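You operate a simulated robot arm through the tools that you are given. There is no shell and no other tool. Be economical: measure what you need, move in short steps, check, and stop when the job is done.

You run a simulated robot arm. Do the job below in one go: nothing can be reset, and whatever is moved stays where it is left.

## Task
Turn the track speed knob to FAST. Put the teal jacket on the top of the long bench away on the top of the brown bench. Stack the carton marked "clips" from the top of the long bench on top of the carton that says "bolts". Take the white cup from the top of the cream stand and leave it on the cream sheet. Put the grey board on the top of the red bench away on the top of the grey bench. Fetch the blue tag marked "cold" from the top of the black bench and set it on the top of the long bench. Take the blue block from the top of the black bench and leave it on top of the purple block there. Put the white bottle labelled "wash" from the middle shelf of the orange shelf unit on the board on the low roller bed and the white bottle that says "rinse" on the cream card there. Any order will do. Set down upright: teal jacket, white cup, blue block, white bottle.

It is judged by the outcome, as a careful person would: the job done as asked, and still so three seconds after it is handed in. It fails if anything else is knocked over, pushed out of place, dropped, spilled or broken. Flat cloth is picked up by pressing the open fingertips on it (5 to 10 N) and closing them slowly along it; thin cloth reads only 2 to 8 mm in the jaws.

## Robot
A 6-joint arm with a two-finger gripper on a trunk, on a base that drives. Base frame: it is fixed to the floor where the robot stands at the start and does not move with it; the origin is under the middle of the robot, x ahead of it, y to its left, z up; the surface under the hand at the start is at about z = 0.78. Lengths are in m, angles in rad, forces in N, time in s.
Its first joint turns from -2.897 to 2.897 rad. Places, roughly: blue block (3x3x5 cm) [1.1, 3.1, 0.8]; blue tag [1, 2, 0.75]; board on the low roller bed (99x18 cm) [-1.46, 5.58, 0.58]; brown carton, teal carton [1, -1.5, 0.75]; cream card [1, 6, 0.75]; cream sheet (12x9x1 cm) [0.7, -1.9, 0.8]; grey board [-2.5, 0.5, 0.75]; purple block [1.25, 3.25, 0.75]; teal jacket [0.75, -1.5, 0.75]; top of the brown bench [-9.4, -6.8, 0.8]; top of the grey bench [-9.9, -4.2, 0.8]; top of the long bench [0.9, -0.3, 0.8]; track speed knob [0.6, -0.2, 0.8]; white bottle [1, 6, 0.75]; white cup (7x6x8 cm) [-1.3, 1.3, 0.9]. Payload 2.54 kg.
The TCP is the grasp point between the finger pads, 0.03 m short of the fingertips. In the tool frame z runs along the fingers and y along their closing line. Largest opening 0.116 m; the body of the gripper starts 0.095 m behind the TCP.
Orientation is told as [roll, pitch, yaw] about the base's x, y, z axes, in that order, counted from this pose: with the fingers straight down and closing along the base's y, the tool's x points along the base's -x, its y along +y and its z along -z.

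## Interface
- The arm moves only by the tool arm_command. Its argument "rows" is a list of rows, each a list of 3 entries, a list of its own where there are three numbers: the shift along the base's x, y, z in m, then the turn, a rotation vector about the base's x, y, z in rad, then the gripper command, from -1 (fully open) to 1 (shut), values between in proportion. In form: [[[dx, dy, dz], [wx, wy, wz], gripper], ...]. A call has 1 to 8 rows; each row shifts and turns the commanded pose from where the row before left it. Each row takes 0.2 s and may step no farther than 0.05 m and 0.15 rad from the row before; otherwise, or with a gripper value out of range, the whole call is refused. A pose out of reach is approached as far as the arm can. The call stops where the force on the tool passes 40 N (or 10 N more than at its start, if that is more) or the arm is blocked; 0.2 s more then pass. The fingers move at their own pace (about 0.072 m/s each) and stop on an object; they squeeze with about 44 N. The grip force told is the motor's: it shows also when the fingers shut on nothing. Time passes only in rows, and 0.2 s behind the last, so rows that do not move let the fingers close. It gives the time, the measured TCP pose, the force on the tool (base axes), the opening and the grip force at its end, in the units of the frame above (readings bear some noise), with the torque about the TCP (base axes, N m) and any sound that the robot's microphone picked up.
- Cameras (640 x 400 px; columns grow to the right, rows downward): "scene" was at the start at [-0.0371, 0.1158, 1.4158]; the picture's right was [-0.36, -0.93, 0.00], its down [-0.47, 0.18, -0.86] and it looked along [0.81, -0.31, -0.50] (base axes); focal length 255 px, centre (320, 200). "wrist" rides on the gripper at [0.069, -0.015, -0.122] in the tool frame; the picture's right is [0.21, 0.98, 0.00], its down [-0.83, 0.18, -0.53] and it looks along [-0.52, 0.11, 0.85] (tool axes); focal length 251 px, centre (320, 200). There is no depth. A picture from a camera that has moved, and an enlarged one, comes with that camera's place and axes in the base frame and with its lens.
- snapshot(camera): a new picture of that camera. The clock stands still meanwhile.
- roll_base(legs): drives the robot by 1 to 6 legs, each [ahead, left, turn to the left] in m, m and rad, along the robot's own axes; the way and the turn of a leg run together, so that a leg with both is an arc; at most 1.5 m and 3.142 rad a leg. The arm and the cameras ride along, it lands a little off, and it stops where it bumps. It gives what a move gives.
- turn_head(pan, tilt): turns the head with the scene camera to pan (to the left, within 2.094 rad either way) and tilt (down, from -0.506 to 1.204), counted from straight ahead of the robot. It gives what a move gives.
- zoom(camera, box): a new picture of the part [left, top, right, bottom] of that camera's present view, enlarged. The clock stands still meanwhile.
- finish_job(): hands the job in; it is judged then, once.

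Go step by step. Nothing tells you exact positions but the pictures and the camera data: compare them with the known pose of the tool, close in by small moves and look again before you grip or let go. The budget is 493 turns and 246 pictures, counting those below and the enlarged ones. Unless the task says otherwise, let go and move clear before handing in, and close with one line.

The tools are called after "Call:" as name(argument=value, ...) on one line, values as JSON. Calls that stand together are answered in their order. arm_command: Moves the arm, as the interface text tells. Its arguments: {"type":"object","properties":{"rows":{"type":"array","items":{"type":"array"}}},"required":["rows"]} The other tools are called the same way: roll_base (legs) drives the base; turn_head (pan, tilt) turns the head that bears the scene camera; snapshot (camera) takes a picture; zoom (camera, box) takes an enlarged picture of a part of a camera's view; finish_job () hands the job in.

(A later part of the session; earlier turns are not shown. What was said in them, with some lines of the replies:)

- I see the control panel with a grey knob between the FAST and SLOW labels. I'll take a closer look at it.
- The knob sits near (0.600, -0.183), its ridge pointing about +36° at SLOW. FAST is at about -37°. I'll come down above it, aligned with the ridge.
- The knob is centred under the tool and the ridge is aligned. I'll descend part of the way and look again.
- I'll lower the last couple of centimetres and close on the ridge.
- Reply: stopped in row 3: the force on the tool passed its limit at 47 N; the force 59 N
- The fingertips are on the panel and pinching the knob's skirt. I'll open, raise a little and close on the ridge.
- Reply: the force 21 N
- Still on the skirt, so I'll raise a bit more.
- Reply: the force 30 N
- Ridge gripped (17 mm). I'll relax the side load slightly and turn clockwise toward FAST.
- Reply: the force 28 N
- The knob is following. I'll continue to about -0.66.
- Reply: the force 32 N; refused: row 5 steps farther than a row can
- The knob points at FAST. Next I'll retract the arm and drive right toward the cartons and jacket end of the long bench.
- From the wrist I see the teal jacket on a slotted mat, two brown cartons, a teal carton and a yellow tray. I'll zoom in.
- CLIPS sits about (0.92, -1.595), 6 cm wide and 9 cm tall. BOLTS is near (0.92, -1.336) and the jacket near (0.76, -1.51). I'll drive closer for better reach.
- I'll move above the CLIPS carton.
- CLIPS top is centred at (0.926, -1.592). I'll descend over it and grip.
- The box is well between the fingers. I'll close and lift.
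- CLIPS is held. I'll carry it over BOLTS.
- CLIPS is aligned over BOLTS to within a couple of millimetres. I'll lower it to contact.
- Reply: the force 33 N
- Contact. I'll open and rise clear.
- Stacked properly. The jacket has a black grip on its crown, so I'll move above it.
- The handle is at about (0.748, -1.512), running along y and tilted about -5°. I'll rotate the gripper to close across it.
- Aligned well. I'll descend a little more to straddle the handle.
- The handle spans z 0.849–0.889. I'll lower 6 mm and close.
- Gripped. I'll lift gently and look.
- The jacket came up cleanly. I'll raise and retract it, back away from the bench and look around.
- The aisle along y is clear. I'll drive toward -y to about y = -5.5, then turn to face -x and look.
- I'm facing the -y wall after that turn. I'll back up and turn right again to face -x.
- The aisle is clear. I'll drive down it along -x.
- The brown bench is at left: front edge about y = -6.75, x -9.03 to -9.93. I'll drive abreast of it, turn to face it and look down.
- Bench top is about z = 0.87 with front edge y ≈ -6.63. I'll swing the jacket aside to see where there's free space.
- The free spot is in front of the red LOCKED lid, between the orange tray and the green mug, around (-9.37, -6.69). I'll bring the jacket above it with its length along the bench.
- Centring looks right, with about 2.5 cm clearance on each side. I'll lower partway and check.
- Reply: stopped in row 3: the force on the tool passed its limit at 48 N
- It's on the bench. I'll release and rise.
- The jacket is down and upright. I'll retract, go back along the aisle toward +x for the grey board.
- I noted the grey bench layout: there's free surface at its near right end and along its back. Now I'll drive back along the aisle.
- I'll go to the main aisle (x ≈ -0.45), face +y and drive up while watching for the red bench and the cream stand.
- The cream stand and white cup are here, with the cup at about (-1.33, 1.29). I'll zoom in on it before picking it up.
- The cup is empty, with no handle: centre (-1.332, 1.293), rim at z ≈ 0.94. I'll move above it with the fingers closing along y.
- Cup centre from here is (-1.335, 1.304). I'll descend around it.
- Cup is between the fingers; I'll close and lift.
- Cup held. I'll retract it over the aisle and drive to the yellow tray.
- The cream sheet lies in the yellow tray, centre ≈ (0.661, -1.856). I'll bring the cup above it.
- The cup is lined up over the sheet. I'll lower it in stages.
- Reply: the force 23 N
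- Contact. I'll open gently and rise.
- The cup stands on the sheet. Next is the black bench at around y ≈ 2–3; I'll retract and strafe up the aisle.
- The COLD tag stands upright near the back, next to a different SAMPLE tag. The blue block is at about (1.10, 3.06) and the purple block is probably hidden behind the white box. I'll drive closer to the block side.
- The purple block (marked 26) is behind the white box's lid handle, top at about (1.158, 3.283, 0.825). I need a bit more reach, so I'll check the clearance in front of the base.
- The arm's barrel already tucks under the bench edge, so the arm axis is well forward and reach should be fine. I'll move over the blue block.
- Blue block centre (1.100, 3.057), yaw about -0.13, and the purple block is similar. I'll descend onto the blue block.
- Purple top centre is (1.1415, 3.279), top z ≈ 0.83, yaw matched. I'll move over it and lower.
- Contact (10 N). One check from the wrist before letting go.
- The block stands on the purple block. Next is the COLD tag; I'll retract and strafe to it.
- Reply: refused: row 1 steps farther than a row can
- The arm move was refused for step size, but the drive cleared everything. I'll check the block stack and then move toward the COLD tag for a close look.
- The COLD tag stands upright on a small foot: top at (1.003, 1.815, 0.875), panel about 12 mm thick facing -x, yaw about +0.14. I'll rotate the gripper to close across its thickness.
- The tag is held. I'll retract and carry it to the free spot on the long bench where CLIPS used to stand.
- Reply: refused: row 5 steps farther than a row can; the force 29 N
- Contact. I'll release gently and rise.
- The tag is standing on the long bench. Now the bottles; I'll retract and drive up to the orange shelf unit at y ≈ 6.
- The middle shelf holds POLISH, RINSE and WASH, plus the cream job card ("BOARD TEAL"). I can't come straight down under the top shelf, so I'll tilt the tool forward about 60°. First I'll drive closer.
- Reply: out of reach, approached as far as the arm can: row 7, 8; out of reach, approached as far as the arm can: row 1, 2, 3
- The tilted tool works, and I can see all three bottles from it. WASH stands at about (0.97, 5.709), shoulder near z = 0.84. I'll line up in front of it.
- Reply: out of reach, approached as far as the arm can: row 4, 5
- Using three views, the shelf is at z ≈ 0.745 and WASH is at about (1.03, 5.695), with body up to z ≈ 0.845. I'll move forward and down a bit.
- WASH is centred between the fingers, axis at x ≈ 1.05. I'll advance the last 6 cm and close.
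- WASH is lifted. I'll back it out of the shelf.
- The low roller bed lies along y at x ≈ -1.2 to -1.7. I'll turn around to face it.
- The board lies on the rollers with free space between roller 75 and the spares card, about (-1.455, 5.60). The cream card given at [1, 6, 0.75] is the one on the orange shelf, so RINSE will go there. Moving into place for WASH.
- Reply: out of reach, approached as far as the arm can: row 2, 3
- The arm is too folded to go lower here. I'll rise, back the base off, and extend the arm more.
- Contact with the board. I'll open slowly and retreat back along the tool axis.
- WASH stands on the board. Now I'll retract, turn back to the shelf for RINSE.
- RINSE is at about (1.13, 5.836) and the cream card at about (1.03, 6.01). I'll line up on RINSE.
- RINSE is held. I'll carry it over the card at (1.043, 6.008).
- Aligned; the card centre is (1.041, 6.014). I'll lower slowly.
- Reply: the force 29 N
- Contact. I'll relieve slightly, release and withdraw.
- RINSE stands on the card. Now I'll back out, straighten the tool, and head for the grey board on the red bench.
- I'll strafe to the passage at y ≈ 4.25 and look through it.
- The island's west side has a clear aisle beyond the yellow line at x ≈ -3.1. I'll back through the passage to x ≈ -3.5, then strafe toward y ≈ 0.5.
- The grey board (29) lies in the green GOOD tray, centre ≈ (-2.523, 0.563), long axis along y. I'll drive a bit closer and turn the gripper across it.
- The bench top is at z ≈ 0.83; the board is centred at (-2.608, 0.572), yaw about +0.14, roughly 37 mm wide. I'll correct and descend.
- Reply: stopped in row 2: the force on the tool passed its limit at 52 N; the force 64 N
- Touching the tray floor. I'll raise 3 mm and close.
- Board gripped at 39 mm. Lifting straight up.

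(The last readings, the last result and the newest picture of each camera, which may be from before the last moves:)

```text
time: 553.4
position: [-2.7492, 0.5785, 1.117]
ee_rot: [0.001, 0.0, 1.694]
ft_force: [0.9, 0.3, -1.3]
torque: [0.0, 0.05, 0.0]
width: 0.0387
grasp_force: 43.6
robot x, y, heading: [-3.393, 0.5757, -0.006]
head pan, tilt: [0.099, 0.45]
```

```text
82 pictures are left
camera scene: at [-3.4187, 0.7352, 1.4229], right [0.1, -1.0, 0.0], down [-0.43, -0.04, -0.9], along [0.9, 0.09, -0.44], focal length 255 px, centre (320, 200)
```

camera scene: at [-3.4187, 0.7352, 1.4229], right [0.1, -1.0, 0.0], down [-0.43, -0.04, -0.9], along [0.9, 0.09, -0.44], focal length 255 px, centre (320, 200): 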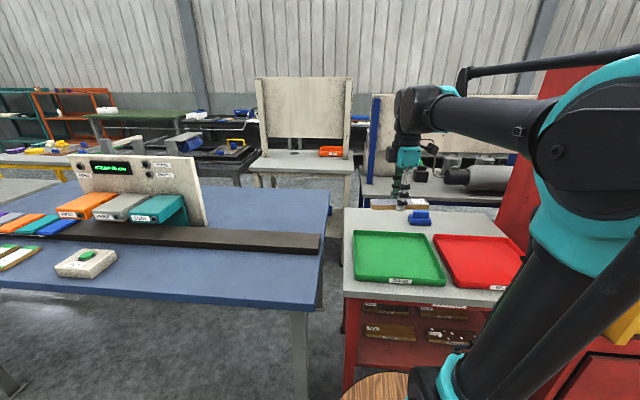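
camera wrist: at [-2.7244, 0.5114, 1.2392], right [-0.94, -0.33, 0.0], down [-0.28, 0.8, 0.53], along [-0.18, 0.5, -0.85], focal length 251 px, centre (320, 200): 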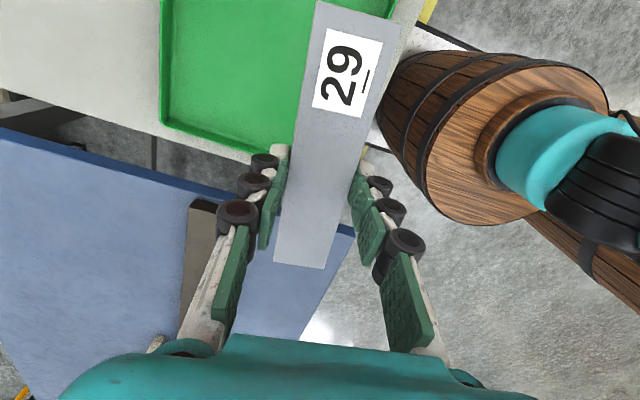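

Board is held. I'll look at the route west: back away, turn to face -x.

Call:
arm_command(rows=[[[-0.045, 0, 0.01], [0, 0, 0], 0.8], [[-0.045, 0, 0.01], [0, 0, 0], 0.8], [[-0.045, 0, 0.01], [0, 0, 0], 0.8]])

Call:
roll_base(legs=[[-0.4, 0, 0], [0, 0, 3.14]])

Call:
turn_head(pan=0.4, tilt=0.2)

Call:
snapshot(camera="scene")

```text
time: 554.2
position: [-2.8853, 0.5808, 1.1461]
ee_rot: [0.001, -0.001, 1.694]
ft_force: [-0.1, -0.2, -1.3]
torque: [-0.02, 0.02, 0.0]
width: 0.0389
grasp_force: 44.1
robot x, y, heading: [-3.3887, 0.5816, -0.002]
head pan, tilt: [0.099, 0.45]
```

```text
time: 564.1
position: [-4.3048, 0.5762, 1.1469]
ee_rot: [0.001, 0.001, -1.447]
ft_force: [-0.3, 1.4, 0.3]
torque: [0.0, 0.02, 0.05]
width: 0.0385
grasp_force: 44.2
robot x, y, heading: [-3.7991, 0.5816, 3.138]
head pan, tilt: [0.099, 0.45]
```

```text
time: 564.9
position: [-4.3064, 0.5762, 1.146]
ee_rot: [0.001, 0.001, -1.447]
ft_force: [-0.3, 0.4, -1.1]
torque: [0.0, 0.03, -0.03]
width: 0.0385
grasp_force: 43.5
robot x, y, heading: [-3.8028, 0.5785, 3.131]
head pan, tilt: [0.4, 0.201]
```

```text
81 pictures are left
camera scene: at [-3.7692, 0.3919, 1.446], right [-0.39, 0.92, 0.0], down [0.18, 0.08, -0.98], along [-0.9, -0.38, -0.2], focal length 255 px, centre (320, 200)
```

scene: 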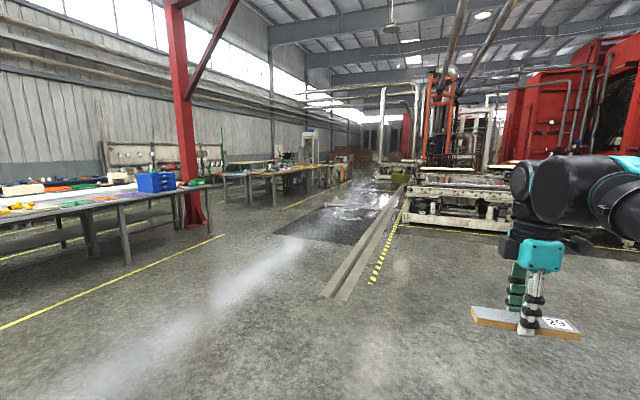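

The floor west is open. I'll drive diagonally to about (-6.8, -2.2), then west to x ≈ -8.15.

Call:
roll_base(legs=[[1.0, 0.92, 0], [1.0, 0.92, 0], [1.0, 0.85, 0]])

Call:
turn_head(pan=0.6, tilt=0.35)

Call:
snapshot(camera="scene")

```text
time: 584.1
position: [-7.1541, -2.2461, 1.1463]
ee_rot: [-0.002, 0.0, -1.38]
ft_force: [-0.2, -0.7, -0.3]
torque: [-0.01, 0.0, 0.03]
width: 0.0388
grasp_force: 43.4
robot x, y, heading: [-6.651, -2.2091, -3.08]
head pan, tilt: [0.4, 0.201]
```

```text
time: 584.8
position: [-7.1538, -2.2448, 1.1462]
ee_rot: [-0.001, 0.001, -1.378]
ft_force: [0.1, 0.2, -0.1]
torque: [-0.03, 0.0, 0.02]
width: 0.0388
grasp_force: 43.8
robot x, y, heading: [-6.6523, -2.2072, -3.076]
head pan, tilt: [0.6, 0.351]
```

```text
80 pictures are left
camera scene: at [-6.5963, -2.4095, 1.4321], right [-0.62, 0.79, 0.0], down [0.27, 0.21, -0.94], along [-0.74, -0.58, -0.34], focal length 255 px, centre (320, 200)
```

scene: 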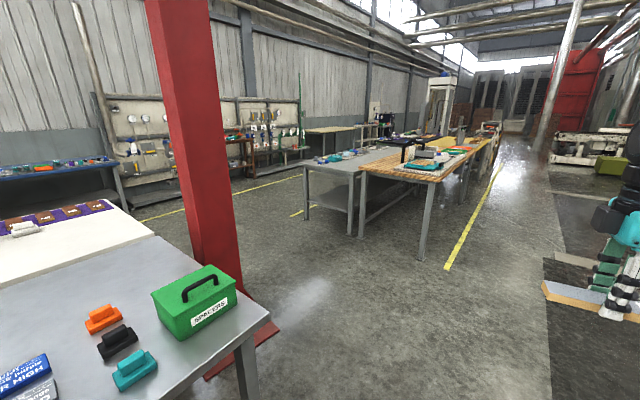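

Call:
roll_base(legs=[[0, 0, -0.066], [1.0, 0, 0], [0.58, 0, 0], [0, 1.1, 0], [0, 1.0, 0], [0, 1.0, 0]])

Call:
turn_head(pan=-0.4, tilt=0.4)

Call:
snapshot(camera="scene")

```text
time: 608.3
position: [-8.8146, -5.3136, 1.1469]
ee_rot: [-0.002, 0.0, -1.46]
ft_force: [0.8, 0.4, -0.7]
torque: [0.02, 0.0, 0.02]
width: 0.0385
grasp_force: 44.5
robot x, y, heading: [-8.3106, -5.3187, 3.123]
head pan, tilt: [0.6, 0.351]
```

```text
time: 609.6
position: [-8.8153, -5.3139, 1.1461]
ee_rot: [0.0, 0.0, -1.462]
ft_force: [-0.3, 0.2, -0.8]
torque: [-0.02, -0.01, 0.03]
width: 0.0389
grasp_force: 43.8
robot x, y, heading: [-8.3103, -5.3137, 3.123]
head pan, tilt: [-0.4, 0.4]
```

```text
79 pictures are left
camera scene: at [-8.2797, -5.4345, 1.4275], right [0.41, 0.91, 0.0], down [0.36, -0.16, -0.92], along [-0.84, 0.37, -0.39], focal length 255 px, centre (320, 200)
```

scene: 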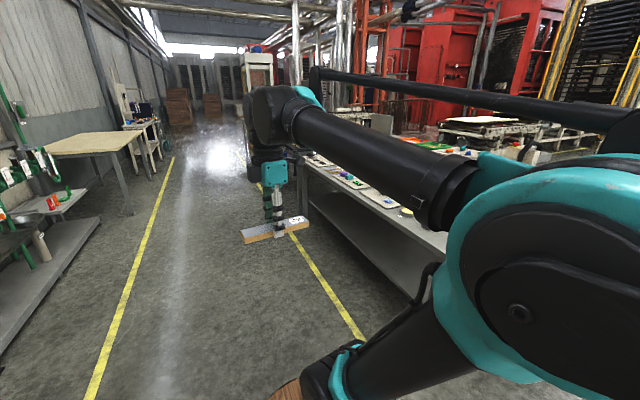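

Call:
roll_base(legs=[[0.78, 0.15, 0], [0, 0, -1.552]])

Call:
turn_head(pan=0.35, tilt=0.55)

Call:
snapshot(camera="scene")

```text
time: 617.6
position: [-9.1078, -4.95, 1.1459]
ee_rot: [0.0, 0.001, -3.012]
ft_force: [-0.3, -0.5, -1.8]
torque: [0.01, -0.02, -0.03]
width: 0.0387
grasp_force: 44.5
robot x, y, heading: [-9.0999, -5.4565, 1.57]
head pan, tilt: [-0.4, 0.4]
```

```text
time: 618.7
position: [-9.1079, -4.9507, 1.1469]
ee_rot: [-0.001, 0.001, -3.013]
ft_force: [0.1, 0.4, 0.0]
torque: [0.0, 0.02, -0.01]
width: 0.0387
grasp_force: 44.0
robot x, y, heading: [-9.1042, -5.453, 1.568]
head pan, tilt: [0.351, 0.55]
```

```text
78 pictures are left
camera scene: at [-9.2833, -5.4922, 1.4138], right [0.94, 0.35, 0.0], down [0.18, -0.49, -0.85], along [-0.29, 0.8, -0.52], focal length 255 px, centre (320, 200)
```

scene: 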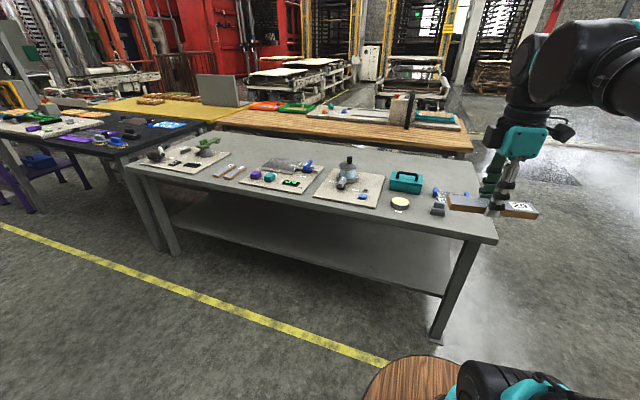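

Call:
zoom(camera="scene", box=[340, 130, 520, 260])

Call:
snapshot(camera="wrist")

```text
3.08 times, centred on (430, 195) of scene
camera zoom: at [-9.2833, -5.4922, 1.4138], right [0.94, 0.35, 0.0], down [0.18, -0.49, -0.85], along [-0.29, 0.8, -0.52], focal length 785 px, centre (-18, 215)
```

zoom: 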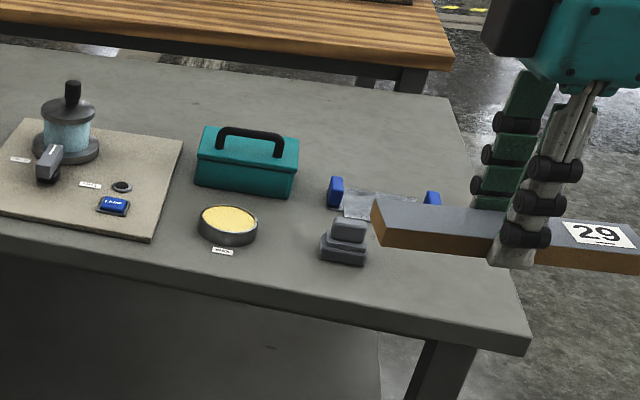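

```text
76 pictures are left
camera wrist: at [-9.0409, -4.9262, 1.269], right [0.34, -0.94, 0.0], down [-0.8, -0.29, 0.53], along [-0.5, -0.18, -0.85], focal length 251 px, centre (320, 200)
```

wrist: 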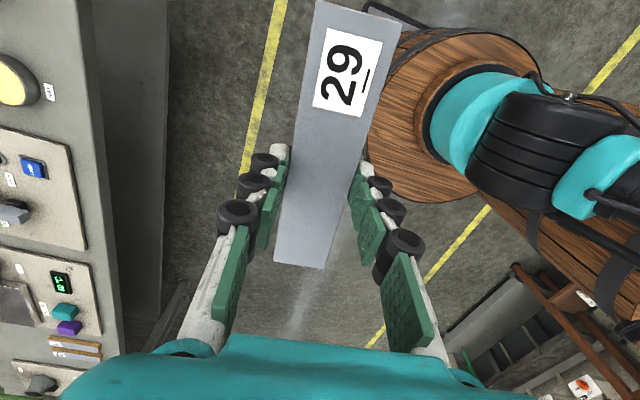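

There's ample free surface at the back of the grey bench behind the teal case, around (-9.08, -4.03). I'll drive closer to reach it.

Call:
roll_base(legs=[[0.4, 0, 0]])

Call:
arm_command(rows=[[[0.005, 0.045, 0], [0, 0, -0.14], 0.8], [[0.005, 0.045, 0], [0, 0, -0.14], 0.8], [[0.005, 0.045, 0], [0, 0, -0.14], 0.8], [[0.005, 0.045, 0], [0, 0, -0.14], 0.8], [[0, 0.045, 0], [0, 0, -0.14], 0.8], [[0, 0.045, 0], [0, 0, -0.14], 0.8], [[0, 0.045, 0], [0, 0, -0.14], 0.8], [[0, 0.045, 0], [0, 0, -0.14], 0.8]])

Call:
snapshot(camera="wrist")

Call:
snapshot(camera="scene")

```text
time: 621.2
position: [-9.1085, -4.5428, 1.1463]
ee_rot: [0.001, 0.001, -3.01]
ft_force: [1.3, 0.0, -0.7]
torque: [-0.01, 0.01, -0.01]
width: 0.0387
grasp_force: 44.1
robot x, y, heading: [-9.1053, -5.0504, 1.576]
head pan, tilt: [0.351, 0.55]
```

```text
time: 623.0
position: [-9.0877, -4.1867, 1.1483]
ee_rot: [-0.001, -0.001, 2.151]
ft_force: [-0.1, 0.0, 0.3]
torque: [0.04, 0.01, 0.0]
width: 0.0386
grasp_force: 44.7
robot x, y, heading: [-9.1046, -5.0496, 1.576]
head pan, tilt: [0.351, 0.55]
```

```text
75 pictures are left
camera wrist: at [-9.0387, -4.236, 1.2707], right [-0.7, -0.71, 0.0], down [-0.6, 0.59, 0.53], along [-0.38, 0.37, -0.85], focal length 251 px, centre (320, 200)
```

wrist: 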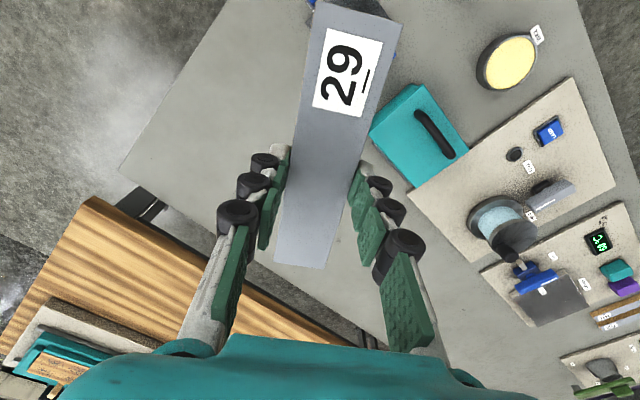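

```text
74 pictures are left
camera scene: at [-9.2844, -5.0865, 1.4138], right [0.94, 0.35, 0.0], down [0.18, -0.49, -0.85], along [-0.3, 0.8, -0.52], focal length 255 px, centre (320, 200)
```

scene: 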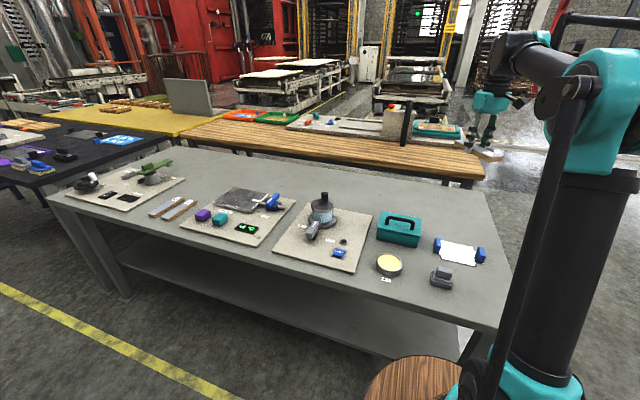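

I turned the wrong way; the board was already aligned. I'll rotate back and move over (-9.09, -4.02).

Call:
arm_command(rows=[[[0, 0.02, -0.01], [0, 0, 0.14], 0.8], [[0, 0.02, -0.01], [0, 0, 0.14], 0.8], [[0, 0.025, -0.01], [0, 0, 0.14], 0.8], [[0, 0.025, -0.01], [0, 0, 0.14], 0.8], [[0, 0.025, -0.01], [0, 0, 0.14], 0.8], [[0, 0.025, -0.02], [0, 0, 0.14], 0.8], [[0, 0.025, -0.02], [0, 0, 0.14], 0.8], [[0, 0, 0], [0, 0, 0], 0.8]])

Call:
snapshot(camera="wrist")

Call:
zoom(camera="scene", box=[340, 90, 520, 300])

```text
time: 624.8
position: [-9.0882, -4.0185, 1.0536]
ee_rot: [0.001, 0.001, 3.134]
ft_force: [-0.6, -0.6, -0.2]
torque: [0.0, -0.01, -0.03]
width: 0.0386
grasp_force: 44.2
robot x, y, heading: [-9.0996, -5.0504, 1.576]
head pan, tilt: [0.351, 0.55]
```

```text
73 pictures are left
camera wrist: at [-9.0183, -4.0037, 1.1763], right [0.21, -0.98, 0.0], down [-0.83, -0.18, 0.53], along [-0.52, -0.11, -0.85], focal length 251 px, centre (320, 200)
```

wrist: 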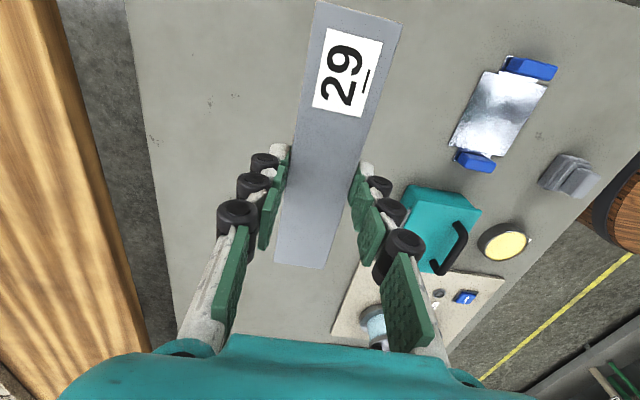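

```text
1.90 times, centred on (430, 195) of scene
camera zoom: at [-9.2844, -5.0861, 1.4138], right [0.94, 0.35, 0.0], down [0.18, -0.49, -0.85], along [-0.3, 0.8, -0.52], focal length 486 px, centre (110, 210)
```

zoom: 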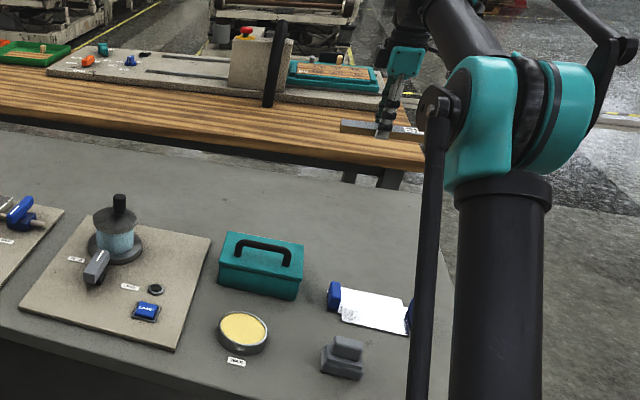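

Call:
arm_command(rows=[[[0, 0.0, -0.04], [0, 0, 0], 0.8], [[0, 0, -0.04], [0, 0, 0], 0.8], [[0, 0, -0.04], [0, 0, 0], 0.8], [[0, 0, -0.03], [0, 0, 0], 0.8], [[0, 0, 0], [0, 0, 0], 0.8]])

Call:
snapshot(camera="wrist")

Call:
zoom(camera="scene", box=[340, 90, 520, 300])

```text
time: 626.0
position: [-9.0892, -4.0192, 0.9084]
ee_rot: [-0.001, 0.0, 3.134]
ft_force: [-0.9, -0.4, -0.4]
torque: [-0.03, 0.0, 0.0]
width: 0.0388
grasp_force: 44.0
robot x, y, heading: [-9.1017, -5.0483, 1.574]
head pan, tilt: [0.351, 0.55]
```

```text
71 pictures are left
camera wrist: at [-9.0204, -4.0042, 1.0304], right [0.21, -0.98, 0.0], down [-0.83, -0.17, 0.53], along [-0.52, -0.11, -0.85], focal length 251 px, centre (320, 200)
```

wrist: 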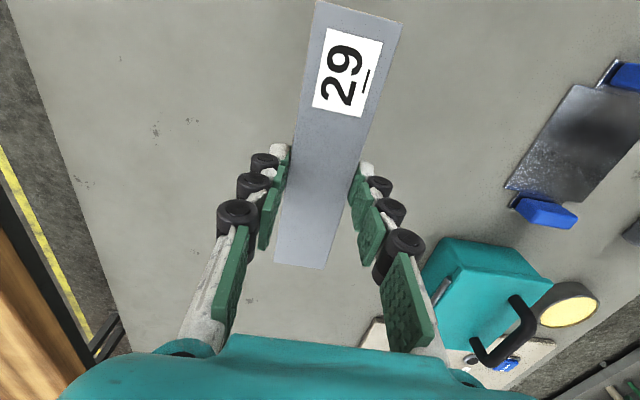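

```text
1.90 times, centred on (430, 195) of scene
camera zoom: at [-9.2844, -5.0859, 1.4138], right [0.94, 0.35, 0.0], down [0.18, -0.49, -0.85], along [-0.3, 0.8, -0.52], focal length 486 px, centre (110, 210)
```

zoom: 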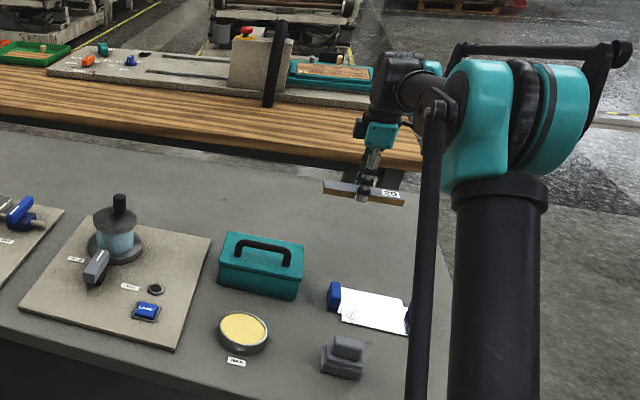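

Call:
arm_command(rows=[[[0, 0.0, -0.03], [0, 0, 0], 0.8], [[0, 0, -0.015], [0, 0, 0], 0.8], [[0, 0, -0.006], [0, 0, 0], 0.8], [[0, 0, -0.005], [0, 0, 0], 0.8], [[0, 0, -0.004], [0, 0, 0], 0.8], [[0, 0, 0], [0, 0, 0], 0.8]])

```text
time: 627.4
position: [-9.0888, -4.0194, 0.8467]
ee_rot: [0.0, 0.0, 3.133]
ft_force: [0.2, -0.3, -0.4]
torque: [0.03, 0.03, -0.01]
width: 0.0386
grasp_force: 43.8
robot x, y, heading: [-9.1048, -5.0486, 1.574]
head pan, tilt: [0.351, 0.55]
```

Call:
arm_command(rows=[[[0, 0.0, -0.004], [0, 0, 0], 0.8], [[0, 0, -0.004], [0, 0, 0], 0.8], [[0, 0, -0.003], [0, 0, 0], 0.8], [[0, 0, -0.003], [0, 0, 0], 0.8], [[0, 0, -0.003], [0, 0, 0], 0.8], [[0, 0, 0], [0, 0, 0], 0.8]])

Call:
snapshot(camera="wrist")

```text
time: 628.8
position: [-9.0875, -4.018, 0.8294]
ee_rot: [0.0, 0.0, 3.133]
ft_force: [0.2, 0.6, -1.3]
torque: [-0.01, 0.0, -0.03]
width: 0.0386
grasp_force: 44.2
robot x, y, heading: [-9.1007, -5.0462, 1.579]
head pan, tilt: [0.351, 0.55]
```

```text
69 pictures are left
camera wrist: at [-9.0189, -4.0041, 0.9517], right [0.21, -0.98, 0.0], down [-0.83, -0.17, 0.53], along [-0.52, -0.11, -0.85], focal length 251 px, centre (320, 200)
```

wrist: 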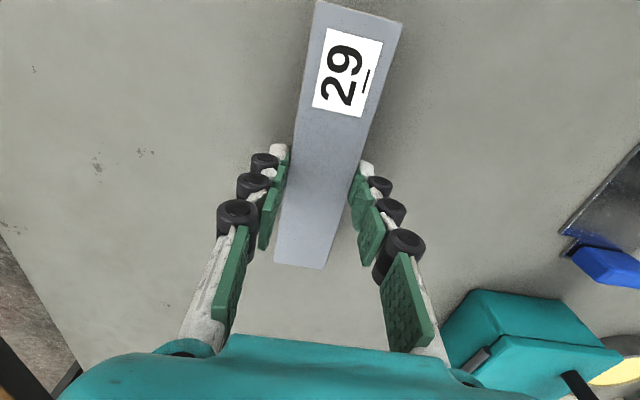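

Call:
arm_command(rows=[[[0, 0.0, -0.003], [0, 0, 0], 0.8], [[0, 0, -0.003], [0, 0, 0], 0.8], [[0, 0, -0.003], [0, 0, 0], 0.8], [[0, 0, -0.002], [0, 0, 0], 0.8], [[0, 0, -0.002], [0, 0, 0], 0.8], [[0, 0, 0], [0, 0, 0], 0.8]])

```text
time: 630.2
position: [-9.0879, -4.0188, 0.8168]
ee_rot: [0.001, 0.002, 3.133]
ft_force: [0.3, 0.0, -1.3]
torque: [-0.01, 0.02, 0.0]
width: 0.0385
grasp_force: 44.8
robot x, y, heading: [-9.1026, -5.0471, 1.572]
head pan, tilt: [0.351, 0.55]
```

Call:
arm_command(rows=[[[0, 0.0, -0.003], [0, 0, 0], 0.8], [[0, 0, -0.002], [0, 0, 0], 0.8], [[0, 0, -0.002], [0, 0, 0], 0.8], [[0, 0, -0.002], [0, 0, 0], 0.8], [[0, 0, -0.002], [0, 0, 0], 0.8], [[0, 0, 0], [0, 0, 0], 0.8]])

```text
time: 631.4
position: [-9.0874, -4.0185, 0.8092]
ee_rot: [-0.003, 0.002, 3.132]
ft_force: [-1.0, -3.0, 17.5]
torque: [-0.4, 0.02, -0.01]
width: 0.0388
grasp_force: 44.2
robot x, y, heading: [-9.0999, -5.0503, 1.578]
head pan, tilt: [0.351, 0.55]
stopped in row 5: the force on the tool passed its limit at 47 N (the readings are from after the stop); the commanded pose is now the measured one
```

Contact with the bench. I'll open and rise straight up.

Call:
arm_command(rows=[[[0, 0, 0], [0, 0, 0], 0.2], [[0, 0, 0], [0, 0, 0], 0.1], [[0, 0, 0.03], [0, 0, 0], 0.1], [[0, 0, 0.045], [0, 0, 0], 0.1], [[0, 0, 0.045], [0, 0, 0], 0.1], [[0, 0, 0.045], [0, 0, 0], 0.1], [[0, -0.02, 0.04], [0, 0, 0], 0.1]])

Call:
snapshot(camera="wrist")

Call:
zoom(camera="scene", box=[340, 90, 520, 300])

```text
time: 633.0
position: [-9.0904, -4.0383, 1.0121]
ee_rot: [-0.002, -0.002, 3.133]
ft_force: [0.2, 0.8, -1.0]
torque: [-0.04, 0.03, 0.01]
width: 0.052
grasp_force: 0.1
robot x, y, heading: [-9.1011, -5.0479, 1.575]
head pan, tilt: [0.351, 0.55]
```

```text
68 pictures are left
camera wrist: at [-9.0215, -4.0244, 1.1355], right [0.21, -0.98, 0.0], down [-0.83, -0.17, 0.53], along [-0.52, -0.11, -0.85], focal length 251 px, centre (320, 200)
```

wrist: 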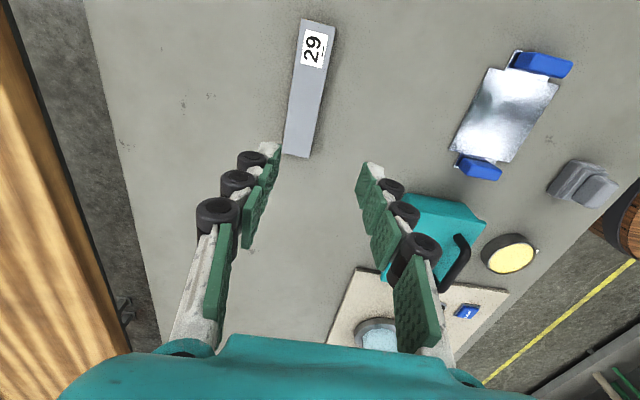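

```text
1.90 times, centred on (430, 195) of scene
camera zoom: at [-9.2844, -5.0855, 1.4138], right [0.94, 0.35, 0.0], down [0.18, -0.49, -0.85], along [-0.3, 0.8, -0.52], focal length 486 px, centre (110, 210)
```

zoom: 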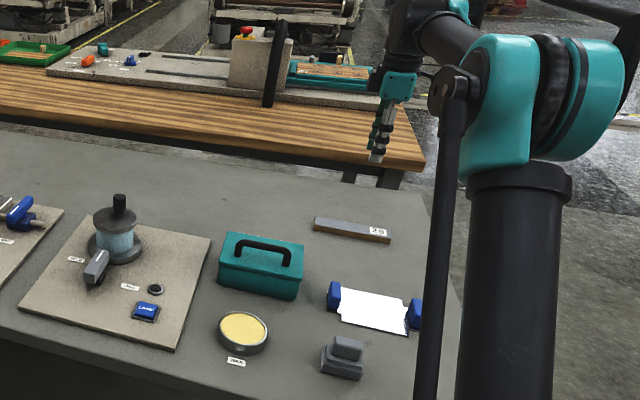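

The grey board rests flat on the grey bench. Every item in the task is placed and the gripper is clear, so I'm handing in.

Call:
finish_job()

```text
The job is handed in.
```

I did all the tasks and handed the job in; RINSE went on the cream card on the orange shelf unit's middle shelf, since that matched the listed card position, though there is also a cream card on the roller bed.
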